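You operate a simulated robot arm through the tools that you are given. There is no shell and no other tool.

The job below is to be done with a simulated two-armed robot. You get a single attempt, and the scene is never put back.

## Task
Buff the haze off the brown tray, then dress it with the vase and the glass paperweight.
Fine: use the grey duster block and put it back. Set down upright: grey duster block, slim teal vase. What is to be rubbed or washed off counts as gone when no trace of it is left.
Where things are to end (x, y in the base frame): slim teal vase within 40 mm of [680, -270]; glass paperweight within 40 mm of [680, -370].

It is judged by the outcome, as a careful person would: the job done as asked, and still so three seconds after it is handed in. It fails if anything else is knocked over, pushed out of place, dropped, spilled or broken.

## Robot
Two 7-joint arms with fingered hands on one trunk that stands fixed in place. Base frame: the origin is at the foot of the trunk, x ahead of it, y to its left, z up; the work surface is at about z = 760. Lengths are in mm, angles in rad, forces in N, time in s.
The left shoulder is at [99, 128, 1086], the right one opposite. Each reaches about 1156 mm from its shoulder. Payload 5 kg a hand.
The TCP of each hand is the grasp point between the finger pads, 37 mm short of the fingertips. In the tool frame z runs along the fingers and y along their closing line. The gripper opens to 124 mm; its body begins 43 mm behind the TCP. The gripper is a hand of 3 fingers: y runs from the thumb to the fingers, the wrist lies at [-21, -116, -203] in the tool frame.
Orientation is told as [roll, pitch, yaw] about the base's x, y, z axes, in that order, counted from this pose: with the fingers straight down and the wrist toward the robot, the tool's x, y and z point along [0, 1, 0], [1, 0, 0] and [0, 0, -1] of the base frame.

## Interface
- The arms move only by the tool apply_moves. It takes "left_motion", "right_motion" or both (then of equal length, played together; a hand with none holds still); each is a list of rows, each an object of numbers (a shift or turn left out is 0): "dx", "dy", "dz": the shift along the base's x, y, z in mm; "ax", "ay", "az": the turn, a rotation vector about the base's x, y, z in rad. In form: [{"dx": .., "dy": .., "dz": .., "ax": .., "ay": .., "az": ..}, ...]. A call has 1 to 20 rows; each row is the pose to reach, as a shift and turn from the pose commanded when the call began. A row lasts 0.2 s, in which the tool goes at most 50 mm and 0.15 rad; a call with a longer step from one row to the next is refused whole. Where a pose cannot be reached the arm comes as near as it can. A force on the tool above 40 N (or 10 N above the force at the start of the call, whichever is more), or a blocked arm, ends the call early, and 0.2 s more pass. In this call time passes only in rows, and 0.2 s behind the last. The reply holds the time, the measured pose of the TCP, the force on the tool along the base axes, the opening and the grip force, in the units named above and with some noise, with the torque about the TCP (base axes, N m) and any sound that the robot's microphone picked up.
- Cameras (640 x 400 px; columns grow to the right, rows downward): "scene" is now at [258.9, -41, 1253.3]; the picture's right is [-0.45, -0.89, 0.00], its down [-0.45, 0.23, -0.86] and it looks along [0.77, -0.39, -0.50] (base axes); focal length 328 px, centre (320, 200). "left" rides on the left gripper at [-72, -104, -154] in its tool frame; the picture's right is [-0.83, -0.26, 0.49], its down [0.51, -0.72, 0.47] and it looks along [0.23, 0.64, 0.73] (tool axes); focal length 243 px, centre (320, 200). "right" rides on the right gripper at [73, -104, -154] in its tool frame; the picture's right is [-0.83, 0.26, -0.49], its down [-0.51, -0.72, 0.47] and it looks along [-0.23, 0.64, 0.73] (tool axes); focal length 243 px, centre (320, 200). There is no depth. A picture from a camera that has moved, and an enlarged one, comes with that camera's place and axes in the base frame and with its lens.
- get_image(camera): a new picture of that camera. It takes no simulated time.
- move_column(by): moves the trunk up (or, below 0, down) by that many mm; the arms and the scene camera ride with it, the base frame stays. It gives what a move gives, with no picture.
- curl_fingers(index, middle, thumb_bend, thumb_turn, hand): sets how far each is bent, from 0 (flat) to 100 (curled in); at 30 the hand is open as for a grip, at 70 the pads meet at the TCP. One left out holds its place. A second passes; each finger stops where it meets its share of the squeeze, and holds until it gets a number again. It is the only way to open and close the hand. It gives what a move gives, with no picture; readings hold the bend of each and the force on the fingers (four entries, about 0 where the hand has none), thumb and palm. thumb_turn goes from beside the hand (0) to across from the fingers (100), as for a grip.
- aim_head(pan, tilt): turns the head with the scene camera to pan (to the left, within 1.396 rad either way) and tilt (down, from -0.506 to 1.204), counted from straight ahead of the robot (the tilt from the chest, where the trunk bows). It gives what a move gives.
- close_up(camera, box): a new picture of the part [left, top, right, bottom] of that camera's present view, enlarged. It takes no simulated time.
- sign_off(): hands the job in; it is judged then, once.

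Nothing tells you positions but the pictures and the camera data. Unless the task says otherwise, let go and move clear before handing in.

The tools are called after ">>>" as name(argument=value, ...) on one line, values as JSON. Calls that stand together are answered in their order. apply_moves: Moves the arms, as the interface text tells. Its arguments: {"type":"object","properties":{"left_motion":{"type":"array","items":{"type":"object","properties":{"dx":{"type":"number"},"dy":{"type":"number"},"dz":{"type":"number"},"ax":{"type":"number"},"ay":{"type":"number"},"az":{"type":"number"}}}},"right_motion":{"type":"array","items":{"type":"object","properties":{"dx":{"type":"number"},"dy":{"type":"number"},"dz":{"type":"number"},"ax":{"type":"number"},"ay":{"type":"number"},"az":{"type":"number"}}}}},"required":[]} The other tools are called the same way: move_column (by) moves the trunk up or down; curl_fingers (index, middle, thumb_bend, thumb_turn, hand) moves the fingers one by one; aim_head (pan, tilt) turns the head that bears the scene camera; get_image (camera) takes a picture; close_up (camera, box) takes an enlarged picture of a part of a camera's view; sign_off () hands the job in.

At the start:

```text
time: 0.0
left_tcp_pos: [822.8, -18.7, 1054.4]
left_ee_rot: [0.0, 0.001, 0.0]
left_force: [-0.1, -0.8, 0.0]
left_torque: [-0.01, 0.0, -0.04]
left_opening: 123.8
left_gripper_force: 0.0
left_shape: jaw
left_bend: [30.0, 30.0, 30.0, 98.0]
left_finger forces: [0.0, 0.1, 0.1, 0.1, 0.0, 0.1]
right_tcp_pos: [564.6, -611.8, 1073.9]
right_ee_rot: [0.0, 0.001, 0.0]
right_force: [-0.3, -0.4, -0.6]
right_torque: [-0.03, -0.03, -0.01]
right_opening: 123.5
right_gripper_force: 0.0
right_shape: jaw
right_bend: [30.0, 30.0, 30.0, 98.0]
right_finger forces: [0.0, 0.1, 0.0, 0.0, 0.0, 0.0]
trunk travel left (down, up): [-275.0, 288.0]
head pan, tilt (commanded): [-0.469, 0.529]
```

scene: 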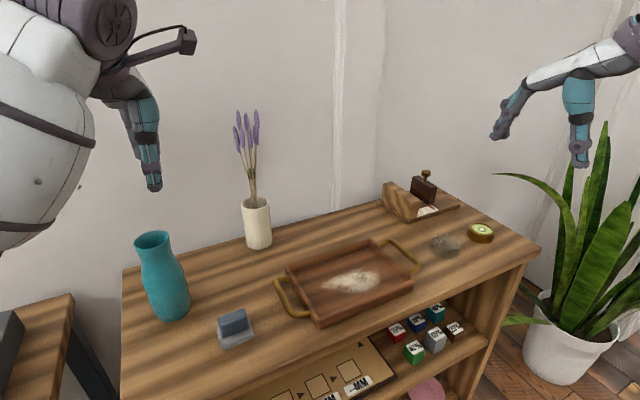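
right: 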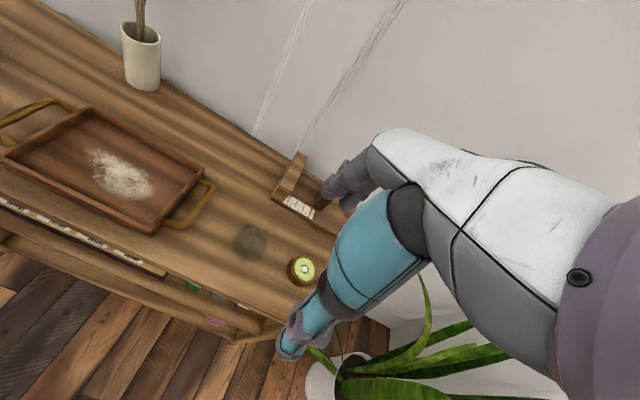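
left: 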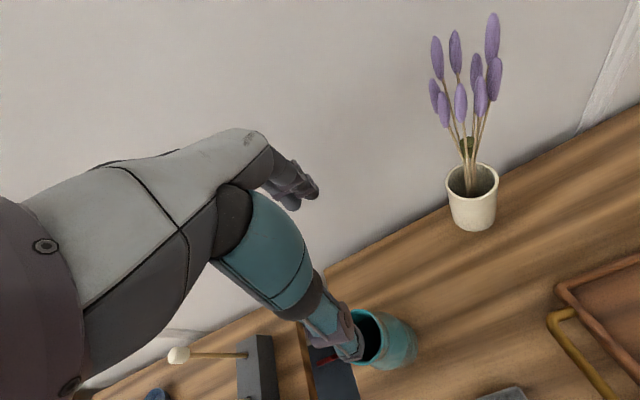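

I see a shelf top with a teal vase at left, a grey duster block on a small mat, a brown tray with a whitish haze patch, a possible glass paperweight (greyish, right of the tray), and other items. I'll look closer before moving.

>>> close_up(camera="scene", box=[120, 200, 340, 360])

>>> close_up(camera="scene", box=[270, 220, 440, 330])

>>> close_up(camera="scene", box=[370, 160, 550, 290])

>>> close_up(camera="right", box=[160, 120, 360, 300])

```text
2.50 times, centred on (230, 280) of scene
camera zoom: at [258.9, -41.0, 1253.3], right [-0.45, -0.89, 0.0], down [-0.45, 0.23, -0.86], along [0.77, -0.39, -0.5], focal length 820 px, centre (545, 0)
```

zoom: 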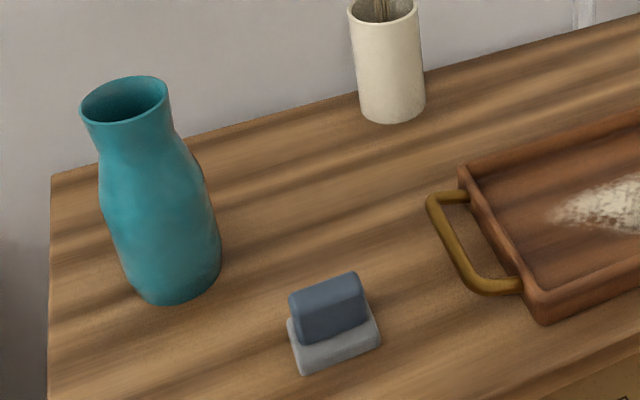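

```text
3.64 times, centred on (355, 275) of scene
camera zoom: at [258.9, -41.0, 1253.3], right [-0.45, -0.89, 0.0], down [-0.45, 0.23, -0.86], along [0.77, -0.39, -0.5], focal length 1193 px, centre (193, -73)
```

zoom: 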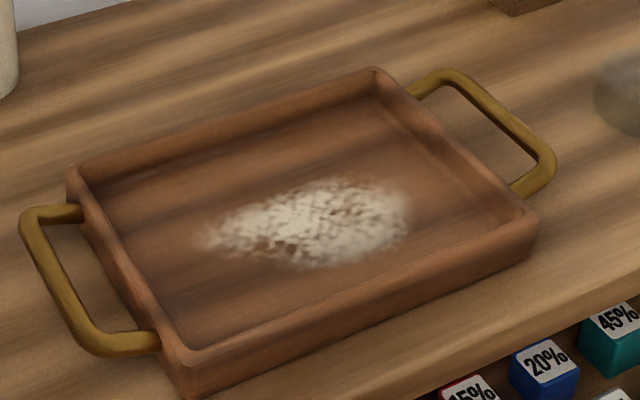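

```text
3.08 times, centred on (460, 225) of scene
camera zoom: at [258.9, -41.0, 1253.3], right [-0.45, -0.89, 0.0], down [-0.45, 0.23, -0.86], along [0.77, -0.39, -0.5], focal length 1009 px, centre (-111, 123)
```

zoom: 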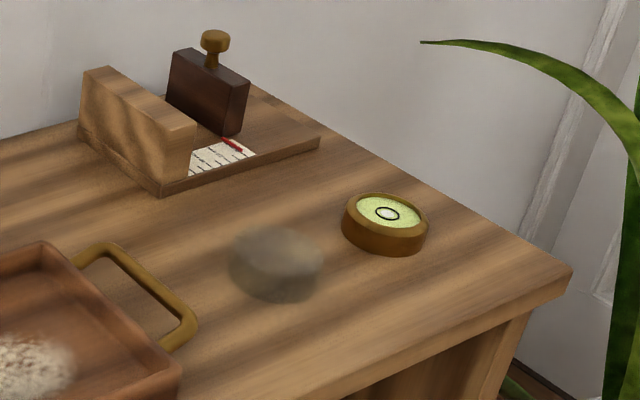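

```text
2.22 times, centred on (260, 210) of right
camera zoom: at [461.6, -539.2, 1227.4], right [0.26, -0.83, 0.49], down [-0.72, -0.51, -0.47], along [0.64, -0.23, -0.73], focal length 539 px, centre (453, 178)
```

zoom: 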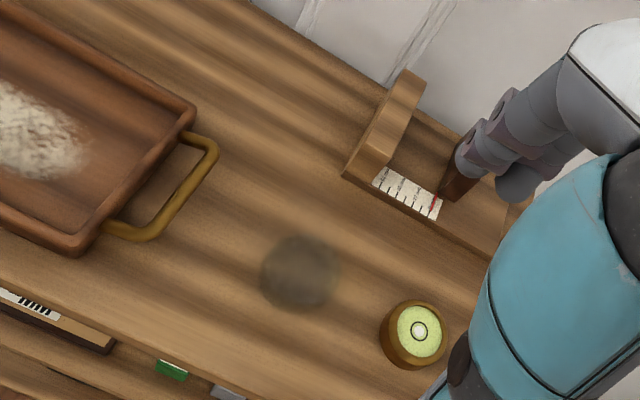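

Working from the pictures: tray centre is about (676, -315), haze about x 640–705 and y -260 to -390, duster about (655, -80), vase about (753, 10), and the blurry glass lump (likely the paperweight) about (663, -570). I'll look around with the head to check for look-alikes first.

>>> aim_head(pan=-0.2, tilt=0.85)

>>> get_image(camera="scene")

>>> close_up(camera="scene", box=[120, 60, 340, 200])

```text
time: 0.8
left_tcp_pos: [822.6, -19.1, 1055.1]
left_ee_rot: [0.0, -0.001, 0.0]
left_force: [1.0, 0.0, 0.3]
left_torque: [0.0, 0.06, 0.03]
left_opening: 123.8
left_gripper_force: 0.1
left_shape: jaw
left_bend: [30.0, 30.0, 30.0, 98.0]
left_finger forces: [0.0, 0.0, 0.0, 0.0, 0.1, 0.1]
right_tcp_pos: [565.6, -611.5, 1073.9]
right_ee_rot: [-0.001, 0.0, 0.0]
right_force: [-0.1, 0.2, -0.3]
right_torque: [0.0, 0.0, 0.04]
right_opening: 123.9
right_gripper_force: 0.1
right_shape: jaw
right_bend: [30.0, 30.0, 30.0, 98.0]
right_finger forces: [0.1, 0.1, 0.1, 0.0, 0.1, 0.1]
trunk travel left (down, up): [-275.0, 288.0]
head pan, tilt (commanded): [-0.201, 0.85]
```

```text
taken
camera scene: at [255.0, -15.7, 1226.0], right [-0.2, -0.98, 0.0], down [-0.74, 0.15, -0.66], along [0.65, -0.13, -0.75], focal length 328 px, centre (320, 200)
```

scene: 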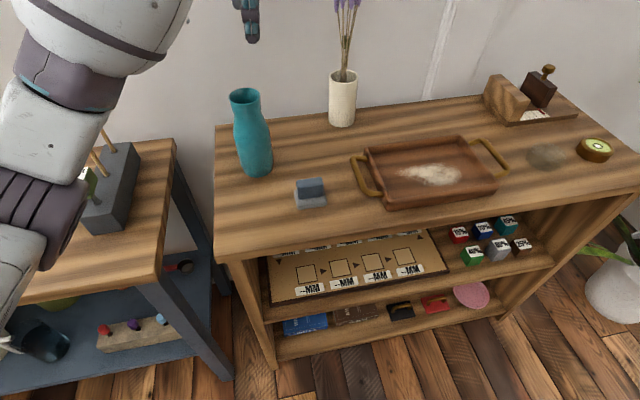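

```text
2.86 times, centred on (230, 130) of scene
camera zoom: at [255.0, -15.7, 1226.0], right [-0.2, -0.98, 0.0], down [-0.74, 0.15, -0.66], along [0.65, -0.13, -0.75], focal length 937 px, centre (577, 400)
```

zoom: 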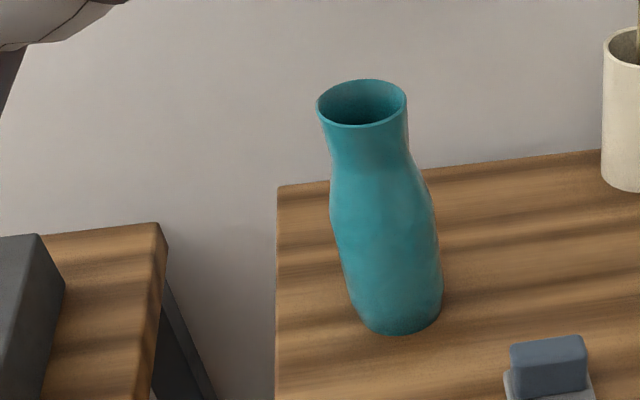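

The scene agrees with the first reading: one teal vase, one duster, and one blurry glass lump between the tray and the bullseye level. I'll aim the head closer to the tray and duster to measure better.

>>> aim_head(pan=-0.45, tilt=0.8)

>>> get_image(camera="scene")

>>> close_up(camera="scene", box=[120, 90, 280, 190])

>>> close_up(camera="scene", box=[240, 110, 400, 210])

>>> close_up(camera="scene", box=[380, 70, 540, 170])

```text
time: 1.6
left_tcp_pos: [822.6, -19.0, 1055.5]
left_ee_rot: [-0.001, -0.001, 0.001]
left_force: [0.9, -0.1, -0.5]
left_torque: [-0.03, 0.01, 0.0]
left_opening: 123.6
left_gripper_force: 0.0
left_shape: jaw
left_bend: [30.0, 30.0, 30.0, 98.0]
left_finger forces: [0.0, 0.0, 0.1, 0.0, 0.0, 0.0]
right_tcp_pos: [565.5, -612.0, 1073.9]
right_ee_rot: [-0.001, 0.0, -0.001]
right_force: [0.2, 0.6, 0.6]
right_torque: [0.01, 0.0, -0.01]
right_opening: 123.8
right_gripper_force: 0.1
right_shape: jaw
right_bend: [30.0, 30.0, 30.0, 98.0]
right_finger forces: [0.0, 0.1, 0.0, 0.0, 0.0, 0.0]
trunk travel left (down, up): [-275.0, 288.0]
head pan, tilt (commanded): [-0.45, 0.799]
```

```text
taken
camera scene: at [251.1, -35.2, 1230.0], right [-0.43, -0.9, 0.0], down [-0.65, 0.31, -0.7], along [0.63, -0.3, -0.72], focal length 328 px, centre (320, 200)
```

scene: 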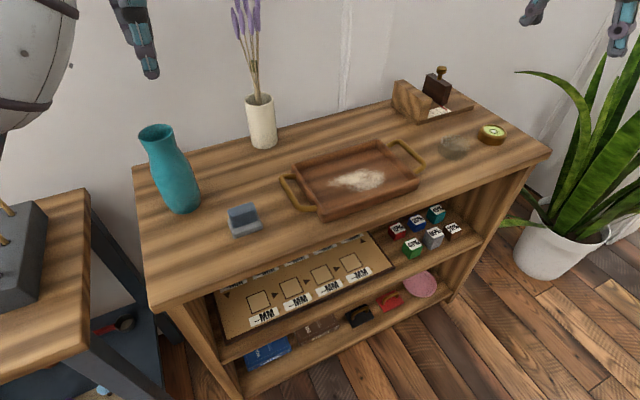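

```text
4.00 times, centred on (200, 140) of scene
camera zoom: at [251.1, -35.2, 1230.0], right [-0.43, -0.9, 0.0], down [-0.65, 0.31, -0.7], along [0.63, -0.3, -0.72], focal length 1312 px, centre (800, 440)
```

zoom: 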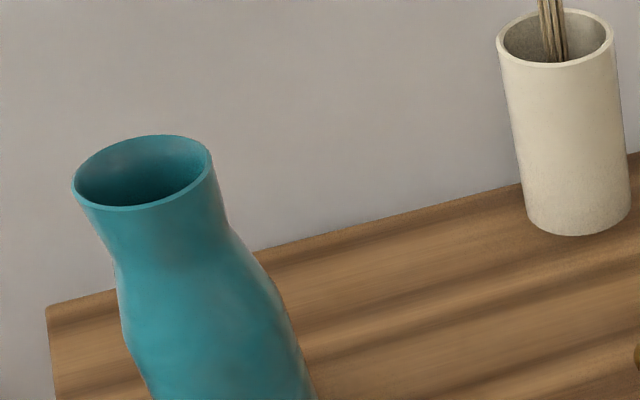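

```text
4.00 times, centred on (320, 160) of scene
camera zoom: at [251.1, -35.2, 1230.0], right [-0.43, -0.9, 0.0], down [-0.65, 0.31, -0.7], along [0.63, -0.3, -0.72], focal length 1312 px, centre (320, 360)
```

zoom: 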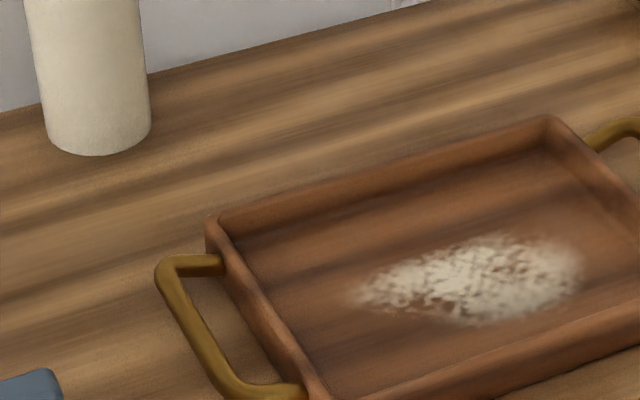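

```text
4.00 times, centred on (460, 120) of scene
camera zoom: at [251.1, -35.2, 1230.0], right [-0.43, -0.9, 0.0], down [-0.65, 0.31, -0.7], along [0.63, -0.3, -0.72], focal length 1312 px, centre (-240, 520)
```

zoom: 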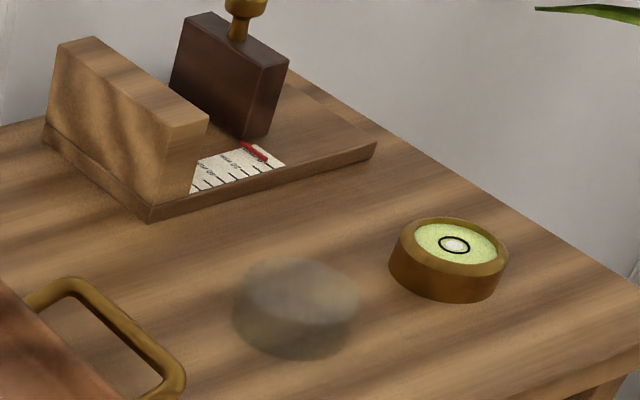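

The paperweight looks like a domed or disc glass lump. Next I'll look closely at the duster and the lower vase.

>>> close_up(camera="scene", box=[200, 180, 296, 240])

>>> close_up(camera="scene", box=[120, 110, 248, 230])

>>> close_up(camera="scene", box=[270, 130, 430, 230])

>>> close_up(camera="scene", box=[420, 120, 500, 170])

```text
6.67 times, centred on (248, 210) of scene
camera zoom: at [251.1, -35.2, 1230.0], right [-0.43, -0.9, 0.0], down [-0.65, 0.31, -0.7], along [0.63, -0.3, -0.72], focal length 2187 px, centre (800, 133)
```

zoom: 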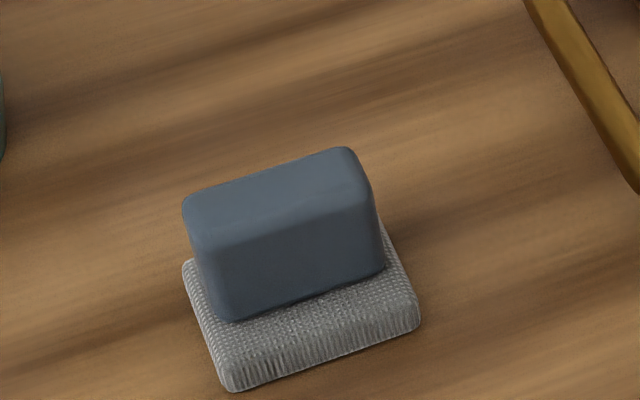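

```text
3.33 times, centred on (184, 170) of scene
camera zoom: at [251.1, -35.2, 1230.0], right [-0.43, -0.9, 0.0], down [-0.65, 0.31, -0.7], along [0.63, -0.3, -0.72], focal length 1093 px, centre (773, 300)
```

zoom: 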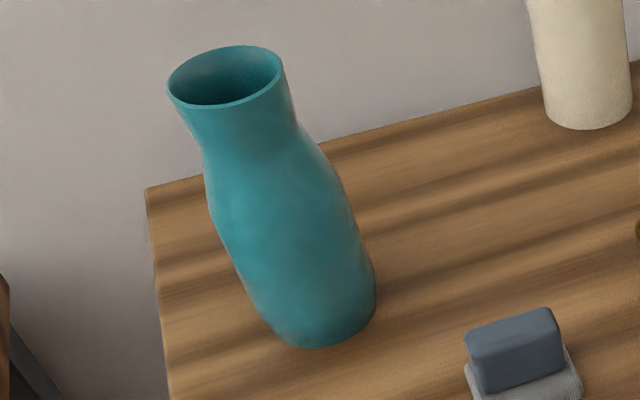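

```text
4.00 times, centred on (350, 180) of scene
camera zoom: at [251.1, -35.2, 1230.0], right [-0.43, -0.9, 0.0], down [-0.65, 0.31, -0.7], along [0.63, -0.3, -0.72], focal length 1312 px, centre (200, 280)
```

zoom: 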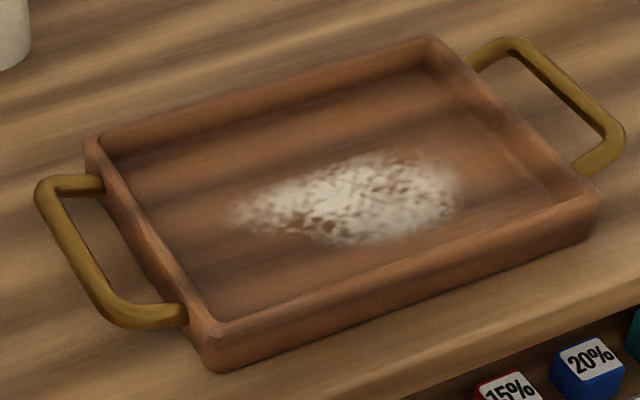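

```text
8.00 times, centred on (460, 145) of scene
camera zoom: at [251.1, -35.2, 1230.0], right [-0.43, -0.9, 0.0], down [-0.65, 0.31, -0.7], along [0.63, -0.3, -0.72], focal length 2624 px, centre (-800, 640)
```

zoom: 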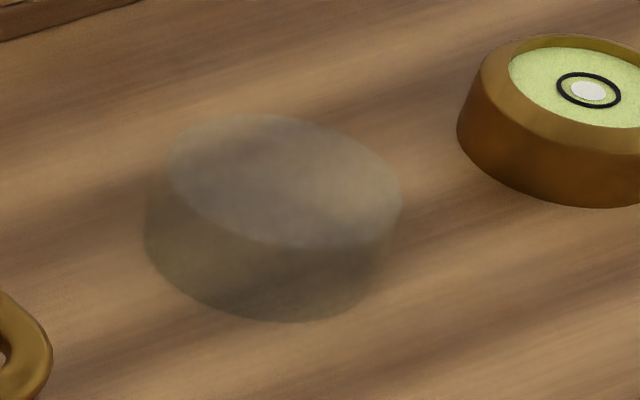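

The duster's handle ridge runs along y, spanning about x 656–680 and y -58 to -105 with its top near z 799, and it sits on a pad about 53 mm square. The vase is about (770, 11) with its mouth near z 924, and the paperweight is about (668, -578). I'll bring the left hand above the duster.

>>> apply_moves(left_motion=[{"dx": -31, "dy": -13}, {"dx": -62, "dy": -25}, {"dx": -93, "dy": -37}, {"dx": -124, "dy": -50}, {"dx": -155, "dy": -62}, {"dx": -155, "dy": -62, "dz": -35}, {"dx": -155, "dy": -62, "dz": -70}, {"dx": -155, "dy": -62, "dz": -105}])

>>> get_image(camera="left")

>>> get_image(camera="scene")

```text
time: 3.4
left_tcp_pos: [669.4, -80.2, 947.5]
left_ee_rot: [0.001, -0.001, -0.001]
left_force: [1.1, 0.3, -0.5]
left_torque: [0.01, 0.0, -0.02]
left_opening: 123.7
left_gripper_force: 0.0
left_shape: jaw
left_bend: [30.0, 30.0, 30.0, 98.0]
left_finger forces: [0.0, 0.1, 0.0, 0.1, 0.0, 0.0]
right_tcp_pos: [565.2, -609.7, 1072.6]
right_ee_rot: [-0.002, 0.0, 0.0]
right_force: [1.0, 0.2, 0.3]
right_torque: [-0.04, 0.01, -0.04]
right_opening: 123.7
right_gripper_force: 0.0
right_shape: jaw
right_bend: [30.0, 30.0, 30.0, 98.0]
right_finger forces: [0.0, 0.1, 0.0, 0.1, 0.1, 0.1]
trunk travel left (down, up): [-275.0, 288.0]
head pan, tilt (commanded): [-0.45, 0.799]
```

```text
taken
camera left: at [564.2, -152.2, 1102.1], right [-0.26, -0.83, -0.49], down [-0.72, 0.51, -0.47], along [0.64, 0.23, -0.73], focal length 243 px, centre (320, 200)
```

left: 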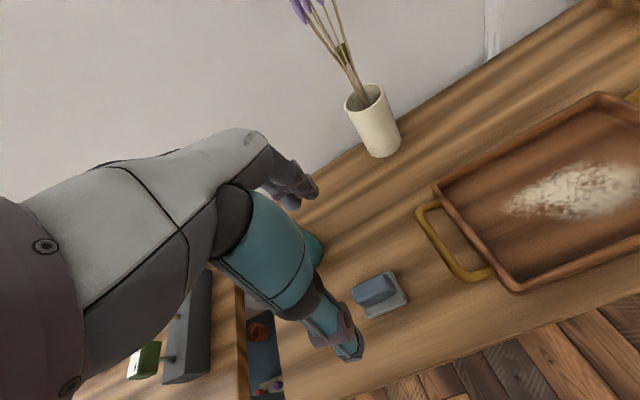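

```text
taken
camera scene: at [252.1, -34.9, 1229.8], right [-0.44, -0.9, 0.0], down [-0.65, 0.31, -0.7], along [0.63, -0.3, -0.72], focal length 328 px, centre (320, 200)
```

scene: 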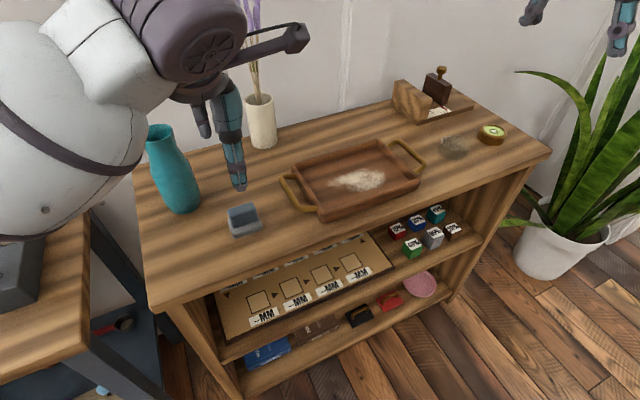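

The duster is right below the hand. I'll zoom in on it to refine its position and see the finger geometry.

>>> close_up(camera="left", box=[240, 150, 440, 370])

>>> close_up(camera="left", box=[330, 250, 426, 330])

>>> close_up(camera="scene", box=[160, 60, 320, 250])

>>> close_up(camera="left", box=[400, 80, 640, 300])

```text
1.82 times, centred on (340, 260) of left
camera zoom: at [564.2, -152.2, 1102.1], right [-0.26, -0.83, -0.49], down [-0.72, 0.51, -0.47], along [0.64, 0.23, -0.73], focal length 441 px, centre (284, 91)
```

zoom: 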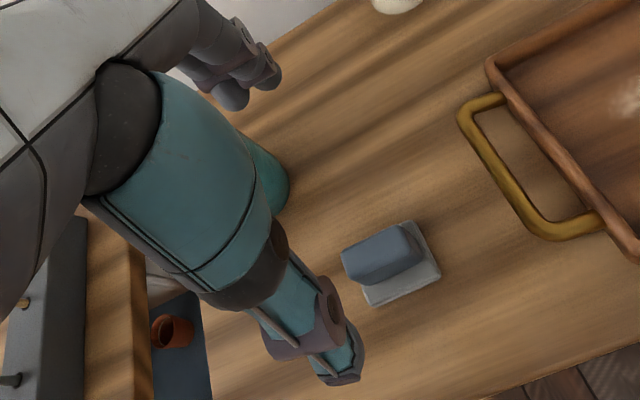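

```text
5.00 times, centred on (378, 290) of left
camera zoom: at [564.2, -152.2, 1102.1], right [-0.26, -0.83, -0.49], down [-0.72, 0.51, -0.47], along [0.64, 0.23, -0.73], focal length 1213 px, centre (30, -250)
```

zoom: 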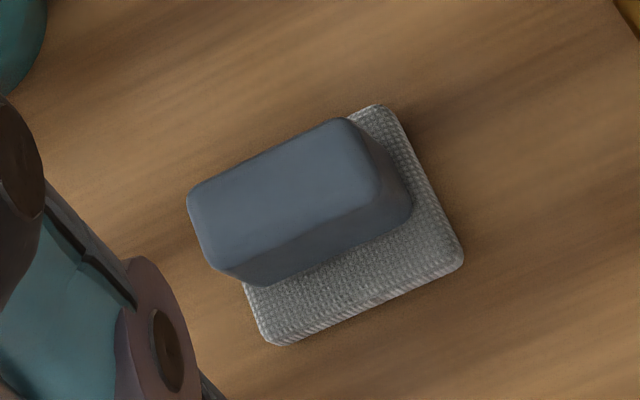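

```text
2.11 times, centred on (240, 155) of scene
camera zoom: at [252.1, -34.9, 1229.8], right [-0.44, -0.9, 0.0], down [-0.65, 0.31, -0.7], along [0.63, -0.3, -0.72], focal length 691 px, centre (488, 295)
```

zoom: 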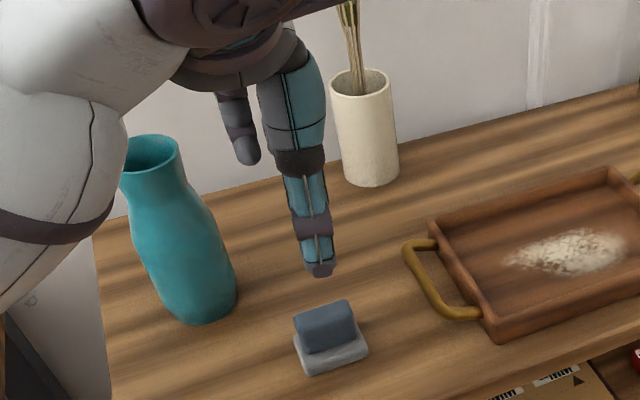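

```text
1.82 times, centred on (520, 190) of left
camera zoom: at [564.2, -152.2, 1102.1], right [-0.26, -0.83, -0.49], down [-0.72, 0.51, -0.47], along [0.64, 0.23, -0.73], focal length 441 px, centre (-44, 218)
```

zoom: 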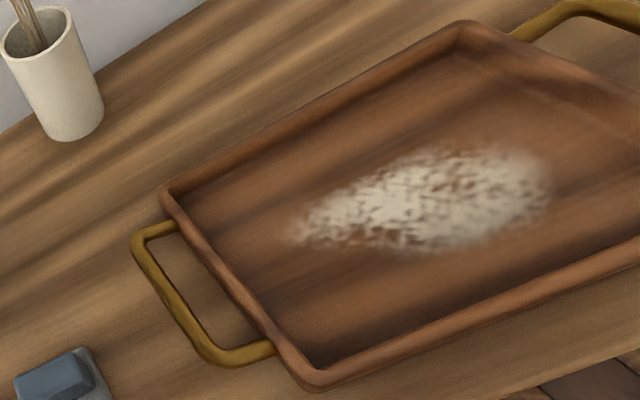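

Two views put the duster handle centre at about (662, -80) with its top near z 798. Before descending, I'll partly close the fingers in the air to see how the tips move.

>>> curl_fingers(hand="left", index=60, middle=60, thumb_bend=60)

>>> get_image(camera="left")

>>> close_up(camera="scene", box=[160, 60, 320, 250])

>>> get_image(camera="right")

```text
time: 4.4
left_tcp_pos: [669.6, -80.1, 948.4]
left_ee_rot: [0.0, 0.0, -0.002]
left_force: [0.0, -0.6, -0.5]
left_torque: [-0.01, 0.0, 0.02]
left_opening: 37.4
left_gripper_force: 0.0
left_shape: fingers
left_bend: [60.0, 60.0, 60.0, 98.0]
left_finger forces: [0.0, 0.0, 0.1, 0.1, 0.0, 0.1]
right_tcp_pos: [564.8, -612.2, 1073.5]
right_ee_rot: [0.0, -0.001, 0.001]
right_force: [-1.5, -0.1, 0.0]
right_torque: [0.0, 0.0, 0.02]
right_opening: 123.5
right_gripper_force: 0.0
right_shape: jaw
right_bend: [30.0, 30.0, 30.0, 98.0]
right_finger forces: [0.1, 0.1, 0.0, 0.0, 0.0, 0.1]
trunk travel left (down, up): [-275.0, 288.0]
head pan, tilt (commanded): [-0.45, 0.799]
```

```text
taken
camera left: at [563.5, -152.6, 1102.4], right [-0.26, -0.83, -0.49], down [-0.72, 0.51, -0.47], along [0.64, 0.23, -0.73], focal length 243 px, centre (320, 200)
```

left: 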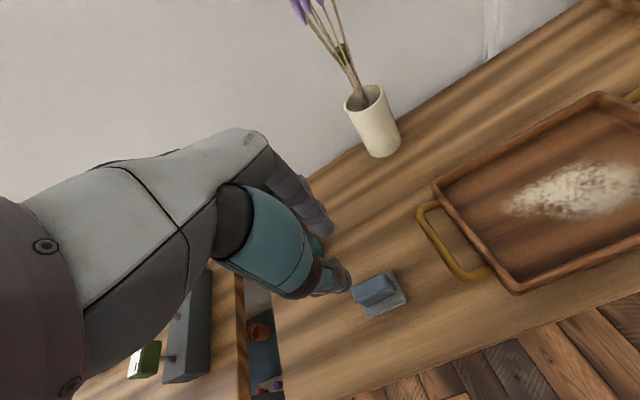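

```text
2.11 times, centred on (240, 155) of scene
camera zoom: at [251.2, -35.2, 1229.9], right [-0.44, -0.9, 0.0], down [-0.65, 0.31, -0.7], along [0.63, -0.3, -0.72], focal length 691 px, centre (488, 295)
```

zoom: 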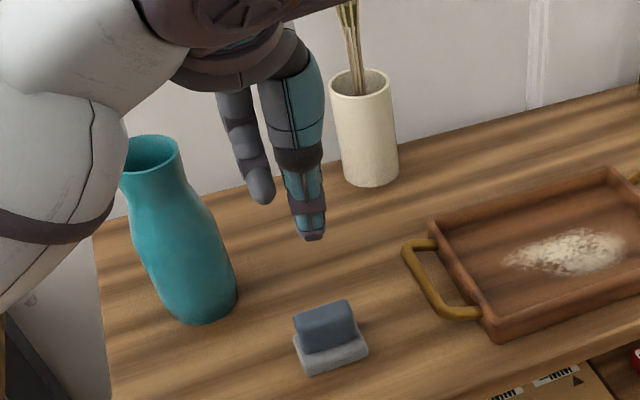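

```text
taken
camera right: at [461.7, -539.1, 1227.3], right [0.26, -0.83, 0.49], down [-0.72, -0.51, -0.47], along [0.64, -0.23, -0.73], focal length 243 px, centre (320, 200)
```

right: 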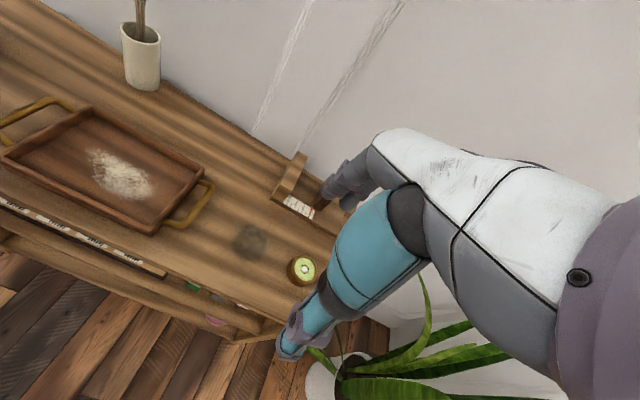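

At bend 60 the tips stay about 37 mm below the TCP, so gripping at TCP z ≈ 811 puts the tips just above the pad. I'll open a little, descend partway over (662, -79), and check.

>>> curl_fingers(hand="left", index=50, middle=50, thumb_bend=50)

>>> apply_moves(left_motion=[{"dx": -6.5, "dy": 1, "dz": -25}, {"dx": -6.5, "dy": 1, "dz": -50}, {"dx": -6.5, "dy": 1, "dz": -75}, {"dx": -6.5, "dy": 1, "dz": -100}])

>>> get_image(camera="left")

>>> close_up(camera="scene", box=[180, 140, 300, 250])

```text
time: 5.4
left_tcp_pos: [668.6, -80.7, 948.8]
left_ee_rot: [-0.001, 0.001, -0.001]
left_force: [0.3, 0.5, -0.5]
left_torque: [-0.03, -0.01, 0.0]
left_opening: 66.7
left_gripper_force: 0.0
left_shape: fingers
left_bend: [50.0, 50.0, 50.0, 98.0]
left_finger forces: [0.0, 0.0, 0.0, 0.0, 0.0, 0.0]
right_tcp_pos: [564.5, -612.1, 1075.0]
right_ee_rot: [0.001, -0.001, 0.001]
right_force: [-0.3, 0.3, -0.5]
right_torque: [-0.01, 0.05, 0.0]
right_opening: 123.6
right_gripper_force: 0.0
right_shape: jaw
right_bend: [30.0, 30.0, 30.0, 98.0]
right_finger forces: [0.0, 0.1, 0.0, 0.0, 0.0, 0.1]
trunk travel left (down, up): [-275.0, 288.0]
head pan, tilt (commanded): [-0.45, 0.799]
```

```text
time: 6.4
left_tcp_pos: [662.0, -78.9, 849.2]
left_ee_rot: [0.0, 0.0, 0.001]
left_force: [-0.4, -0.3, 0.1]
left_torque: [-0.05, -0.02, 0.05]
left_opening: 67.2
left_gripper_force: 0.0
left_shape: fingers
left_bend: [50.0, 50.0, 50.0, 98.0]
left_finger forces: [0.0, 0.0, 0.1, 0.0, 0.0, 0.1]
right_tcp_pos: [565.1, -611.7, 1073.9]
right_ee_rot: [0.0, 0.0, 0.0]
right_force: [-0.7, -1.1, -0.5]
right_torque: [0.0, 0.02, 0.0]
right_opening: 123.6
right_gripper_force: 0.0
right_shape: jaw
right_bend: [30.0, 30.0, 30.0, 98.0]
right_finger forces: [0.1, 0.0, 0.0, 0.0, 0.1, 0.1]
trunk travel left (down, up): [-275.0, 288.0]
head pan, tilt (commanded): [-0.45, 0.799]
```

```text
taken
camera left: at [556.0, -151.1, 1003.4], right [-0.26, -0.83, -0.49], down [-0.72, 0.51, -0.47], along [0.64, 0.23, -0.73], focal length 243 px, centre (320, 200)
```

left: 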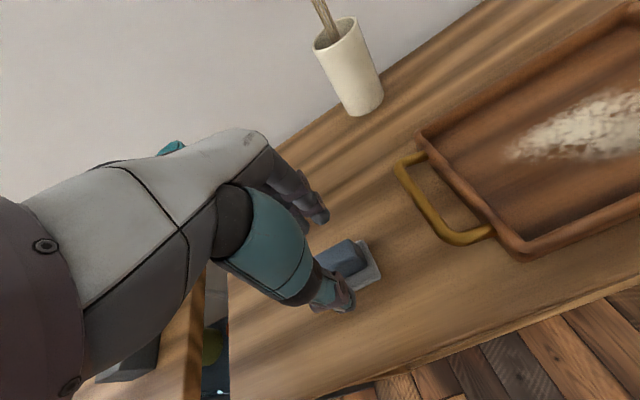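

```text
3.64 times, centred on (240, 195) of scene
camera zoom: at [251.4, -35.1, 1229.9], right [-0.44, -0.9, 0.0], down [-0.65, 0.31, -0.7], along [0.63, -0.3, -0.72], focal length 1193 px, centre (611, 218)
```

zoom: 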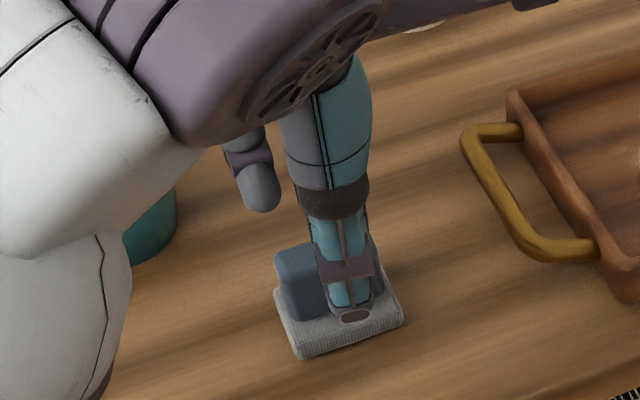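

The thumb tip lines up with the handle centre at y ≈ -80. I'll lower the hand to about z 812 in small steps.

>>> apply_moves(left_motion=[{"dz": -12}, {"dz": -24}, {"dz": -32}, {"dz": -37}])

>>> get_image(camera="left")

>>> close_up(camera="scene", box=[180, 140, 300, 250])

```text
time: 7.4
left_tcp_pos: [662.2, -78.7, 811.5]
left_ee_rot: [-0.001, 0.001, -0.001]
left_force: [-0.6, -0.4, 0.0]
left_torque: [0.01, 0.02, 0.0]
left_opening: 67.3
left_gripper_force: 0.1
left_shape: fingers
left_bend: [50.0, 50.0, 50.0, 98.0]
left_finger forces: [0.1, 0.1, 0.0, 0.0, 0.0, 0.0]
right_tcp_pos: [563.4, -610.8, 1073.8]
right_ee_rot: [-0.001, -0.001, 0.0]
right_force: [0.7, -0.6, -0.1]
right_torque: [0.03, -0.01, 0.07]
right_opening: 123.5
right_gripper_force: 0.1
right_shape: jaw
right_bend: [30.0, 30.0, 30.0, 98.0]
right_finger forces: [0.0, 0.0, 0.0, 0.0, 0.0, 0.1]
trunk travel left (down, up): [-275.0, 288.0]
head pan, tilt (commanded): [-0.45, 0.799]
```

```text
taken
camera left: at [556.5, -151.3, 965.8], right [-0.26, -0.83, -0.49], down [-0.72, 0.51, -0.47], along [0.64, 0.23, -0.73], focal length 243 px, centre (320, 200)
```

left: 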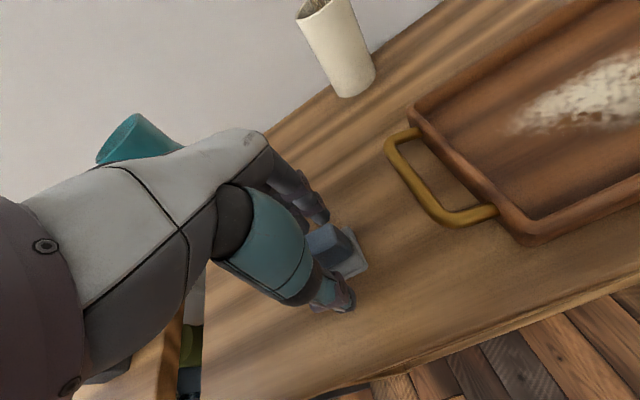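

```text
3.64 times, centred on (240, 195) of scene
camera zoom: at [251.1, -35.3, 1230.0], right [-0.44, -0.9, 0.0], down [-0.65, 0.31, -0.7], along [0.63, -0.3, -0.72], focal length 1193 px, centre (611, 218)
```

zoom: 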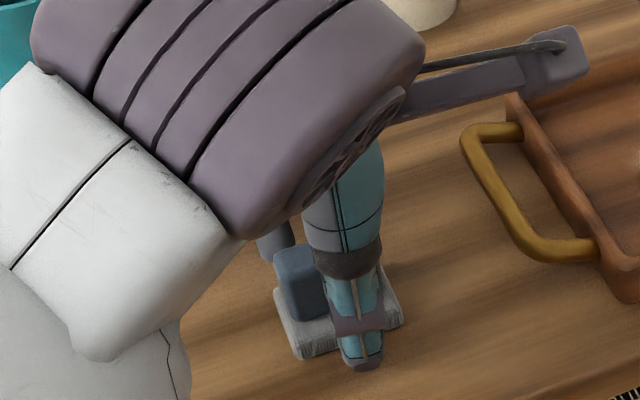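

The hand straddles the handle. I'll close to grip it.

>>> curl_fingers(hand="left", index=75, middle=75, thumb_bend=75)

>>> get_image(camera="left")

>>> close_up(camera="scene", box=[180, 140, 300, 250])

```text
time: 8.4
left_tcp_pos: [660.8, -79.3, 812.4]
left_ee_rot: [0.0, 0.0, 0.0]
left_force: [0.9, 0.0, 3.7]
left_torque: [-0.03, 0.03, 0.0]
left_opening: 25.4
left_gripper_force: 22.2
left_shape: fingers
left_bend: [71.0, 65.0, 64.0, 96.0]
left_finger forces: [11.0, 10.5, 0.0, 0.0, 22.5, 0.0]
right_tcp_pos: [564.8, -610.2, 1074.0]
right_ee_rot: [0.0, -0.001, 0.002]
right_force: [-0.2, 0.3, -0.2]
right_torque: [0.01, -0.01, 0.0]
right_opening: 123.7
right_gripper_force: 0.0
right_shape: jaw
right_bend: [30.0, 30.0, 30.0, 98.0]
right_finger forces: [0.0, 0.0, 0.0, 0.0, 0.0, 0.1]
trunk travel left (down, up): [-275.0, 288.0]
head pan, tilt (commanded): [-0.45, 0.799]
```

```text
taken
camera left: at [556.2, -151.3, 966.2], right [-0.26, -0.83, -0.49], down [-0.72, 0.51, -0.47], along [0.64, 0.23, -0.73], focal length 243 px, centre (320, 200)
```

left: 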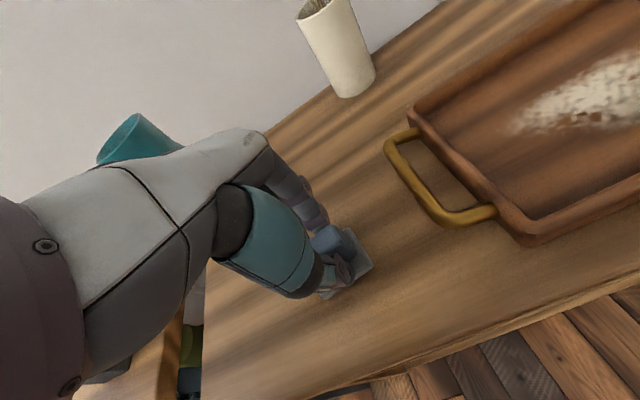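

```text
3.64 times, centred on (240, 195) of scene
camera zoom: at [250.9, -35.1, 1230.0], right [-0.44, -0.9, 0.0], down [-0.65, 0.31, -0.7], along [0.63, -0.3, -0.72], focal length 1193 px, centre (611, 218)
```

zoom: 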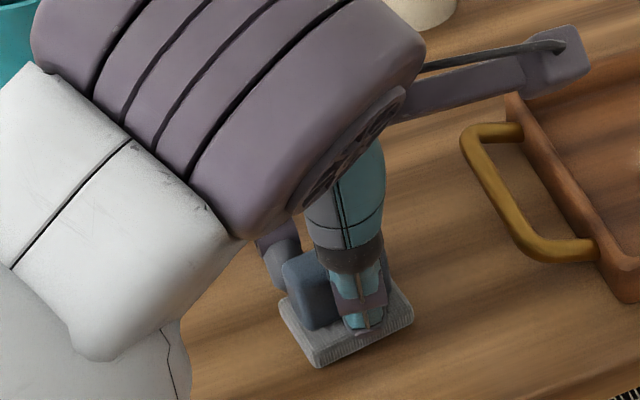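

The grip is firm at 22 N, though the duster turned and shifted slightly as it closed. I'll lift it and check.

>>> apply_moves(left_motion=[{"dz": 10}, {"dz": 30}, {"dz": 60}, {"dz": 90}, {"dz": 120}])

>>> get_image(camera="left")

>>> get_image(camera="scene")

>>> close_up(camera="scene", box=[180, 100, 320, 220])

```text
time: 9.6
left_tcp_pos: [661.1, -81.2, 932.2]
left_ee_rot: [0.003, 0.001, 0.002]
left_force: [0.8, 0.9, -1.0]
left_torque: [-0.01, -0.05, 0.0]
left_opening: 25.8
left_gripper_force: 21.5
left_shape: fingers
left_bend: [71.0, 66.0, 64.0, 96.0]
left_finger forces: [10.9, 9.6, 0.1, 0.0, 22.4, 0.0]
right_tcp_pos: [564.4, -611.1, 1073.8]
right_ee_rot: [0.001, -0.003, 0.0]
right_force: [0.0, -0.1, 0.5]
right_torque: [0.02, -0.02, 0.04]
right_opening: 123.8
right_gripper_force: 0.0
right_shape: jaw
right_bend: [30.0, 30.0, 30.0, 98.0]
right_finger forces: [0.1, 0.1, 0.0, 0.1, 0.0, 0.1]
trunk travel left (down, up): [-275.0, 288.0]
head pan, tilt (commanded): [-0.45, 0.799]
```

```text
taken
camera left: at [556.3, -152.6, 1086.4], right [-0.26, -0.83, -0.49], down [-0.72, 0.51, -0.47], along [0.64, 0.23, -0.73], focal length 243 px, centre (320, 200)
```

left: 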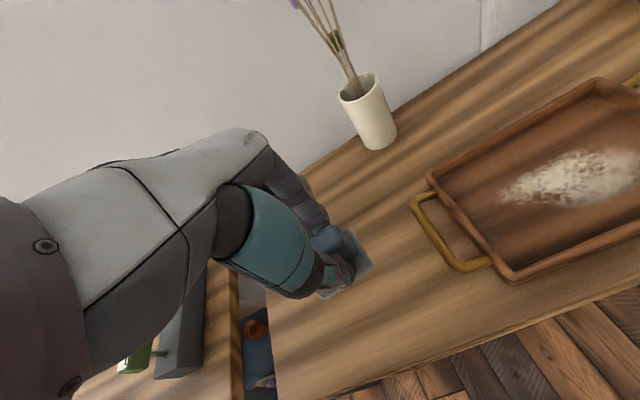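

```text
taken
camera scene: at [250.5, -35.2, 1230.1], right [-0.44, -0.9, 0.0], down [-0.65, 0.31, -0.7], along [0.63, -0.3, -0.72], focal length 328 px, centre (320, 200)
```

scene: 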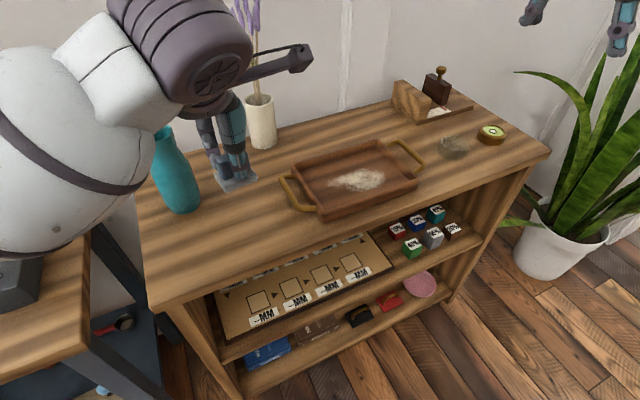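

```text
3.33 times, centred on (250, 160) of scene
camera zoom: at [250.5, -35.2, 1230.1], right [-0.44, -0.9, 0.0], down [-0.65, 0.31, -0.7], along [0.63, -0.3, -0.72], focal length 1093 px, centre (553, 333)
```

zoom: 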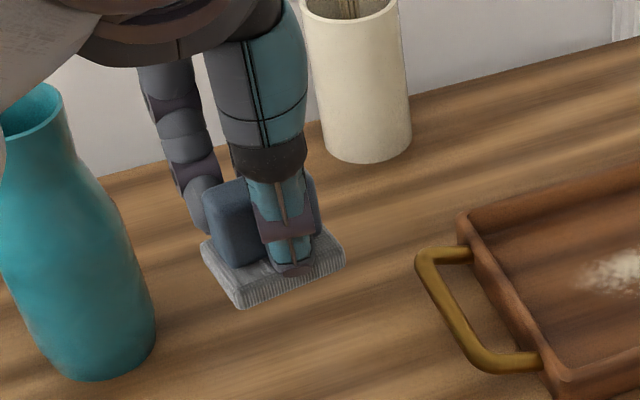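

The duster is held level, with its pad bottom about 52 mm below the TCP. I'll carry it over the tray to about (672, -300) at safe height.

>>> apply_moves(left_motion=[{"dx": 2, "dy": -36}, {"dx": 4, "dy": -72}, {"dx": 6, "dy": -108}, {"dx": 8, "dy": -144}, {"dx": 10, "dy": -180}, {"dx": 12, "dy": -222}, {"dx": 12, "dy": -222, "dz": -30}, {"dx": 12, "dy": -222, "dz": -60}])

>>> get_image(camera="scene")

>>> close_up(camera="scene", box=[260, 90, 440, 230])

>>> get_image(camera="left")

```text
time: 11.4
left_tcp_pos: [674.8, -303.3, 870.6]
left_ee_rot: [-0.001, 0.0, 0.0]
left_force: [0.0, 0.0, -0.7]
left_torque: [-0.01, 0.0, 0.02]
left_opening: 25.8
left_gripper_force: 21.2
left_shape: fingers
left_bend: [71.0, 66.0, 64.0, 96.0]
left_finger forces: [10.9, 9.5, 0.1, 0.1, 22.1, 0.0]
right_tcp_pos: [564.9, -611.8, 1073.5]
right_ee_rot: [0.001, -0.001, 0.0]
right_force: [0.0, -0.1, -0.5]
right_torque: [0.02, -0.03, -0.01]
right_opening: 123.9
right_gripper_force: 0.0
right_shape: jaw
right_bend: [30.0, 30.0, 30.0, 98.0]
right_finger forces: [0.0, 0.0, 0.0, 0.1, 0.0, 0.1]
trunk travel left (down, up): [-275.0, 288.0]
head pan, tilt (commanded): [-0.45, 0.799]
```

```text
taken
camera scene: at [251.2, -36.4, 1229.9], right [-0.44, -0.9, 0.0], down [-0.65, 0.31, -0.7], along [0.63, -0.3, -0.72], focal length 328 px, centre (320, 200)
```

scene: 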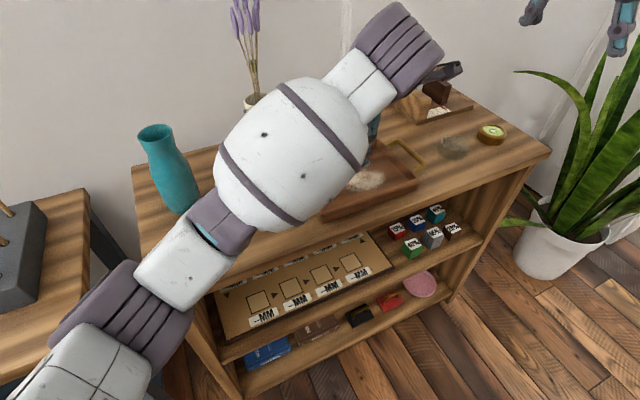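

```text
2.86 times, centred on (350, 160) of scene
camera zoom: at [251.2, -36.4, 1229.9], right [-0.44, -0.9, 0.0], down [-0.65, 0.31, -0.7], along [0.63, -0.3, -0.72], focal length 937 px, centre (234, 314)
```

zoom: 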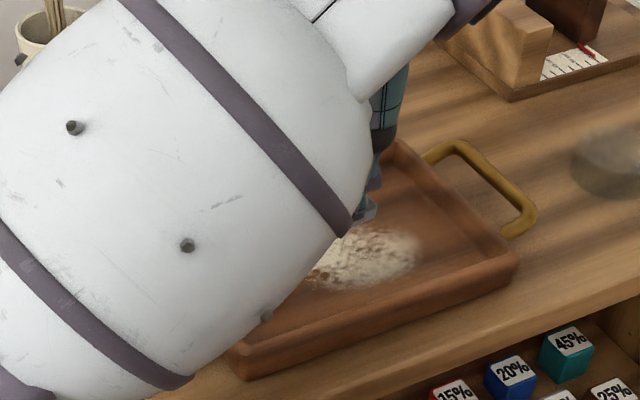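

```text
taken
camera left: at [569.0, -374.8, 1025.0], right [-0.26, -0.83, -0.49], down [-0.72, 0.51, -0.47], along [0.64, 0.23, -0.73], focal length 243 px, centre (320, 200)
```

left: 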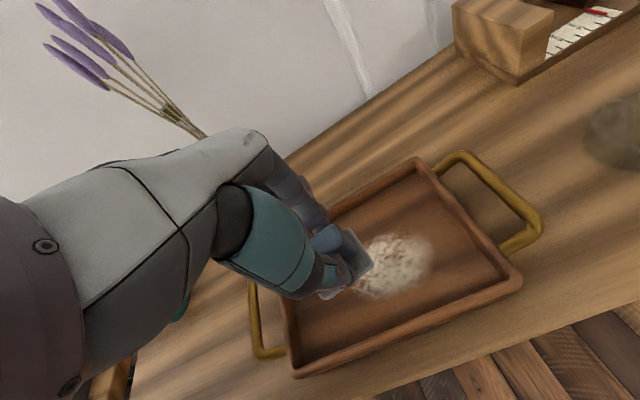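

The arm blocks the head's view here, but the right-hand camera can see the tray. I'll check from there.

>>> close_up(camera="right", box=[0, 70, 240, 250])

>>> close_up(camera="left", box=[240, 140, 560, 390])

```text
2.22 times, centred on (120, 160) of right
camera zoom: at [461.7, -540.4, 1226.8], right [0.26, -0.83, 0.49], down [-0.72, -0.51, -0.47], along [0.64, -0.23, -0.73], focal length 539 px, centre (764, 289)
```

zoom: 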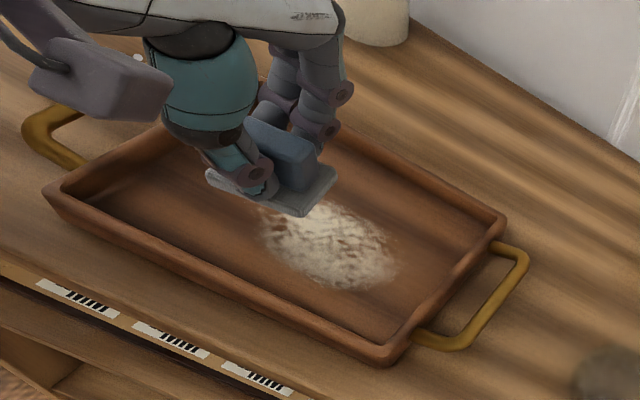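

```text
1.60 times, centred on (400, 265) of left
camera zoom: at [569.0, -374.8, 1025.0], right [-0.26, -0.83, -0.49], down [-0.72, 0.51, -0.47], along [0.64, 0.23, -0.73], focal length 388 px, centre (192, 96)
```

zoom: 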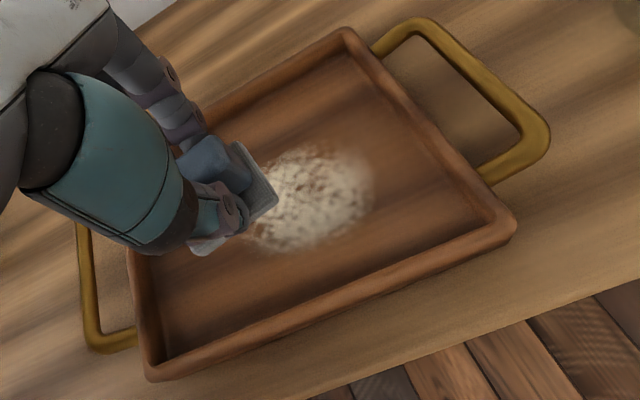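

The right camera gives a clear view of the pad about 50 mm above the tray floor. I'll lower it in stages until the force reading shows contact.

>>> apply_moves(left_motion=[{"dz": -15}, {"dz": -30}, {"dz": -38}, {"dz": -42}])

>>> close_up(camera="right", box=[0, 70, 240, 250])

```text
time: 12.4
left_tcp_pos: [674.1, -301.2, 829.7]
left_ee_rot: [0.002, 0.0, 0.0]
left_force: [0.0, 0.5, -0.5]
left_torque: [-0.02, -0.03, -0.04]
left_opening: 25.6
left_gripper_force: 20.7
left_shape: fingers
left_bend: [71.0, 66.0, 64.0, 96.0]
left_finger forces: [10.9, 9.6, 0.1, 0.0, 22.1, 0.0]
right_tcp_pos: [565.4, -611.1, 1074.2]
right_ee_rot: [0.001, 0.0, 0.0]
right_force: [0.0, 0.0, -0.5]
right_torque: [0.01, 0.0, -0.03]
right_opening: 123.5
right_gripper_force: 0.0
right_shape: jaw
right_bend: [30.0, 30.0, 30.0, 98.0]
right_finger forces: [0.1, 0.0, 0.1, 0.0, 0.1, 0.0]
trunk travel left (down, up): [-275.0, 288.0]
head pan, tilt (commanded): [-0.45, 0.799]
```

```text
2.22 times, centred on (120, 160) of right
camera zoom: at [461.7, -539.4, 1227.2], right [0.26, -0.83, 0.49], down [-0.72, -0.51, -0.47], along [0.64, -0.23, -0.73], focal length 539 px, centre (764, 289)
```

zoom: 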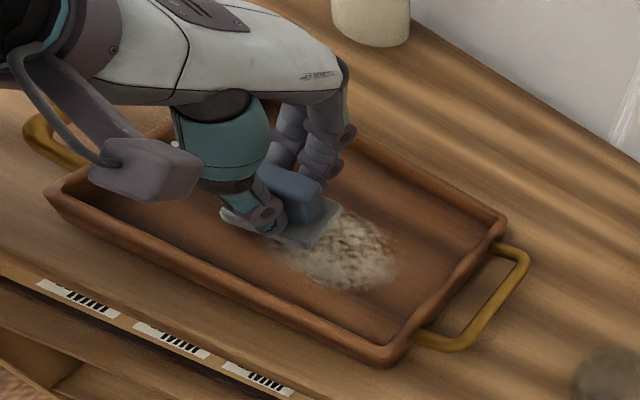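

No contact yet, with the pad bottom at roughly z 777. I'll go down in 2 mm steps.

>>> apply_moves(left_motion=[{"dz": -2}, {"dz": -4}, {"dz": -6}, {"dz": -8}])

```text
time: 13.4
left_tcp_pos: [673.8, -301.3, 821.7]
left_ee_rot: [-0.002, -0.001, 0.0]
left_force: [-0.6, -0.1, -0.2]
left_torque: [0.0, -0.01, -0.01]
left_opening: 25.7
left_gripper_force: 21.7
left_shape: fingers
left_bend: [71.0, 66.0, 64.0, 96.0]
left_finger forces: [11.1, 9.5, 0.1, 0.0, 22.0, 0.0]
right_tcp_pos: [564.0, -611.9, 1073.7]
right_ee_rot: [0.0, -0.001, 0.0]
right_force: [-0.2, 0.2, -0.5]
right_torque: [-0.01, -0.01, -0.02]
right_opening: 123.7
right_gripper_force: 0.1
right_shape: jaw
right_bend: [30.0, 30.0, 30.0, 98.0]
right_finger forces: [0.0, 0.0, 0.0, 0.0, 0.0, 0.0]
trunk travel left (down, up): [-275.0, 288.0]
head pan, tilt (commanded): [-0.45, 0.799]
```

Still no contact at TCP z 822. I'll continue down gently.

>>> apply_moves(left_motion=[{"dz": -1}, {"dz": -2}, {"dz": -3}])

```text
time: 14.2
left_tcp_pos: [672.8, -300.2, 820.0]
left_ee_rot: [-0.003, 0.0, 0.0]
left_force: [1.3, -1.3, 8.9]
left_torque: [-0.13, 0.06, 0.0]
left_opening: 25.7
left_gripper_force: 22.8
left_shape: fingers
left_bend: [71.0, 66.0, 64.0, 96.0]
left_finger forces: [11.6, 10.2, 0.0, 0.0, 24.7, 0.1]
right_tcp_pos: [564.6, -611.4, 1074.0]
right_ee_rot: [0.001, -0.002, 0.0]
right_force: [-0.1, 0.0, -0.5]
right_torque: [0.0, 0.05, -0.01]
right_opening: 123.6
right_gripper_force: 0.1
right_shape: jaw
right_bend: [30.0, 30.0, 30.0, 98.0]
right_finger forces: [0.0, 0.0, 0.0, 0.0, 0.0, 0.0]
trunk travel left (down, up): [-275.0, 288.0]
head pan, tilt (commanded): [-0.45, 0.799]
```

Contact is made at about 9 N, which puts the tray floor near z 768. I'll ease off slightly and do a short test stroke, checking that the tray doesn't slide.

>>> apply_moves(left_motion=[{"dz": 0.6}, {"dy": -12, "dz": 0.6}, {"dy": -24, "dz": 0.6}, {"dy": -36, "dz": 0.6}, {"dy": -48, "dz": 0.6}])

>>> close_up(camera="right", box=[0, 70, 240, 250])

```text
time: 15.4
left_tcp_pos: [672.7, -348.9, 821.0]
left_ee_rot: [0.001, 0.0, -0.001]
left_force: [-0.6, 3.2, 6.4]
left_torque: [0.07, 0.12, -0.03]
left_opening: 25.4
left_gripper_force: 24.4
left_shape: fingers
left_bend: [71.0, 66.0, 64.0, 96.0]
left_finger forces: [11.3, 10.6, 0.0, 0.1, 26.3, 0.0]
right_tcp_pos: [564.1, -610.7, 1074.8]
right_ee_rot: [-0.001, -0.001, 0.001]
right_force: [0.3, -0.8, -0.3]
right_torque: [0.05, -0.01, 0.04]
right_opening: 123.4
right_gripper_force: 0.1
right_shape: jaw
right_bend: [30.0, 30.0, 30.0, 98.0]
right_finger forces: [0.0, 0.0, 0.0, 0.0, 0.1, 0.0]
trunk travel left (down, up): [-275.0, 288.0]
head pan, tilt (commanded): [-0.45, 0.799]
```

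```text
2.22 times, centred on (120, 160) of right
camera zoom: at [460.8, -538.8, 1227.8], right [0.26, -0.83, 0.49], down [-0.72, -0.51, -0.47], along [0.64, -0.23, -0.73], focal length 539 px, centre (764, 289)
```

zoom: 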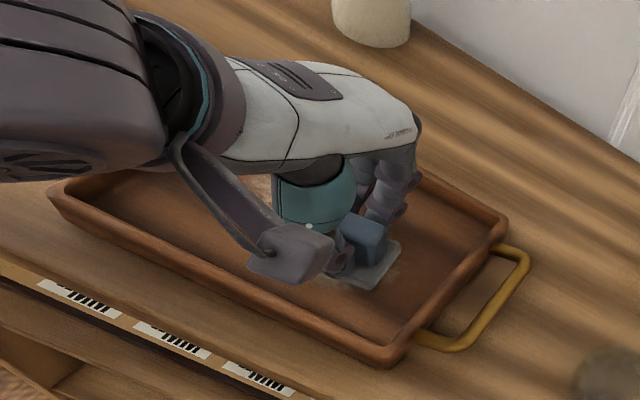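

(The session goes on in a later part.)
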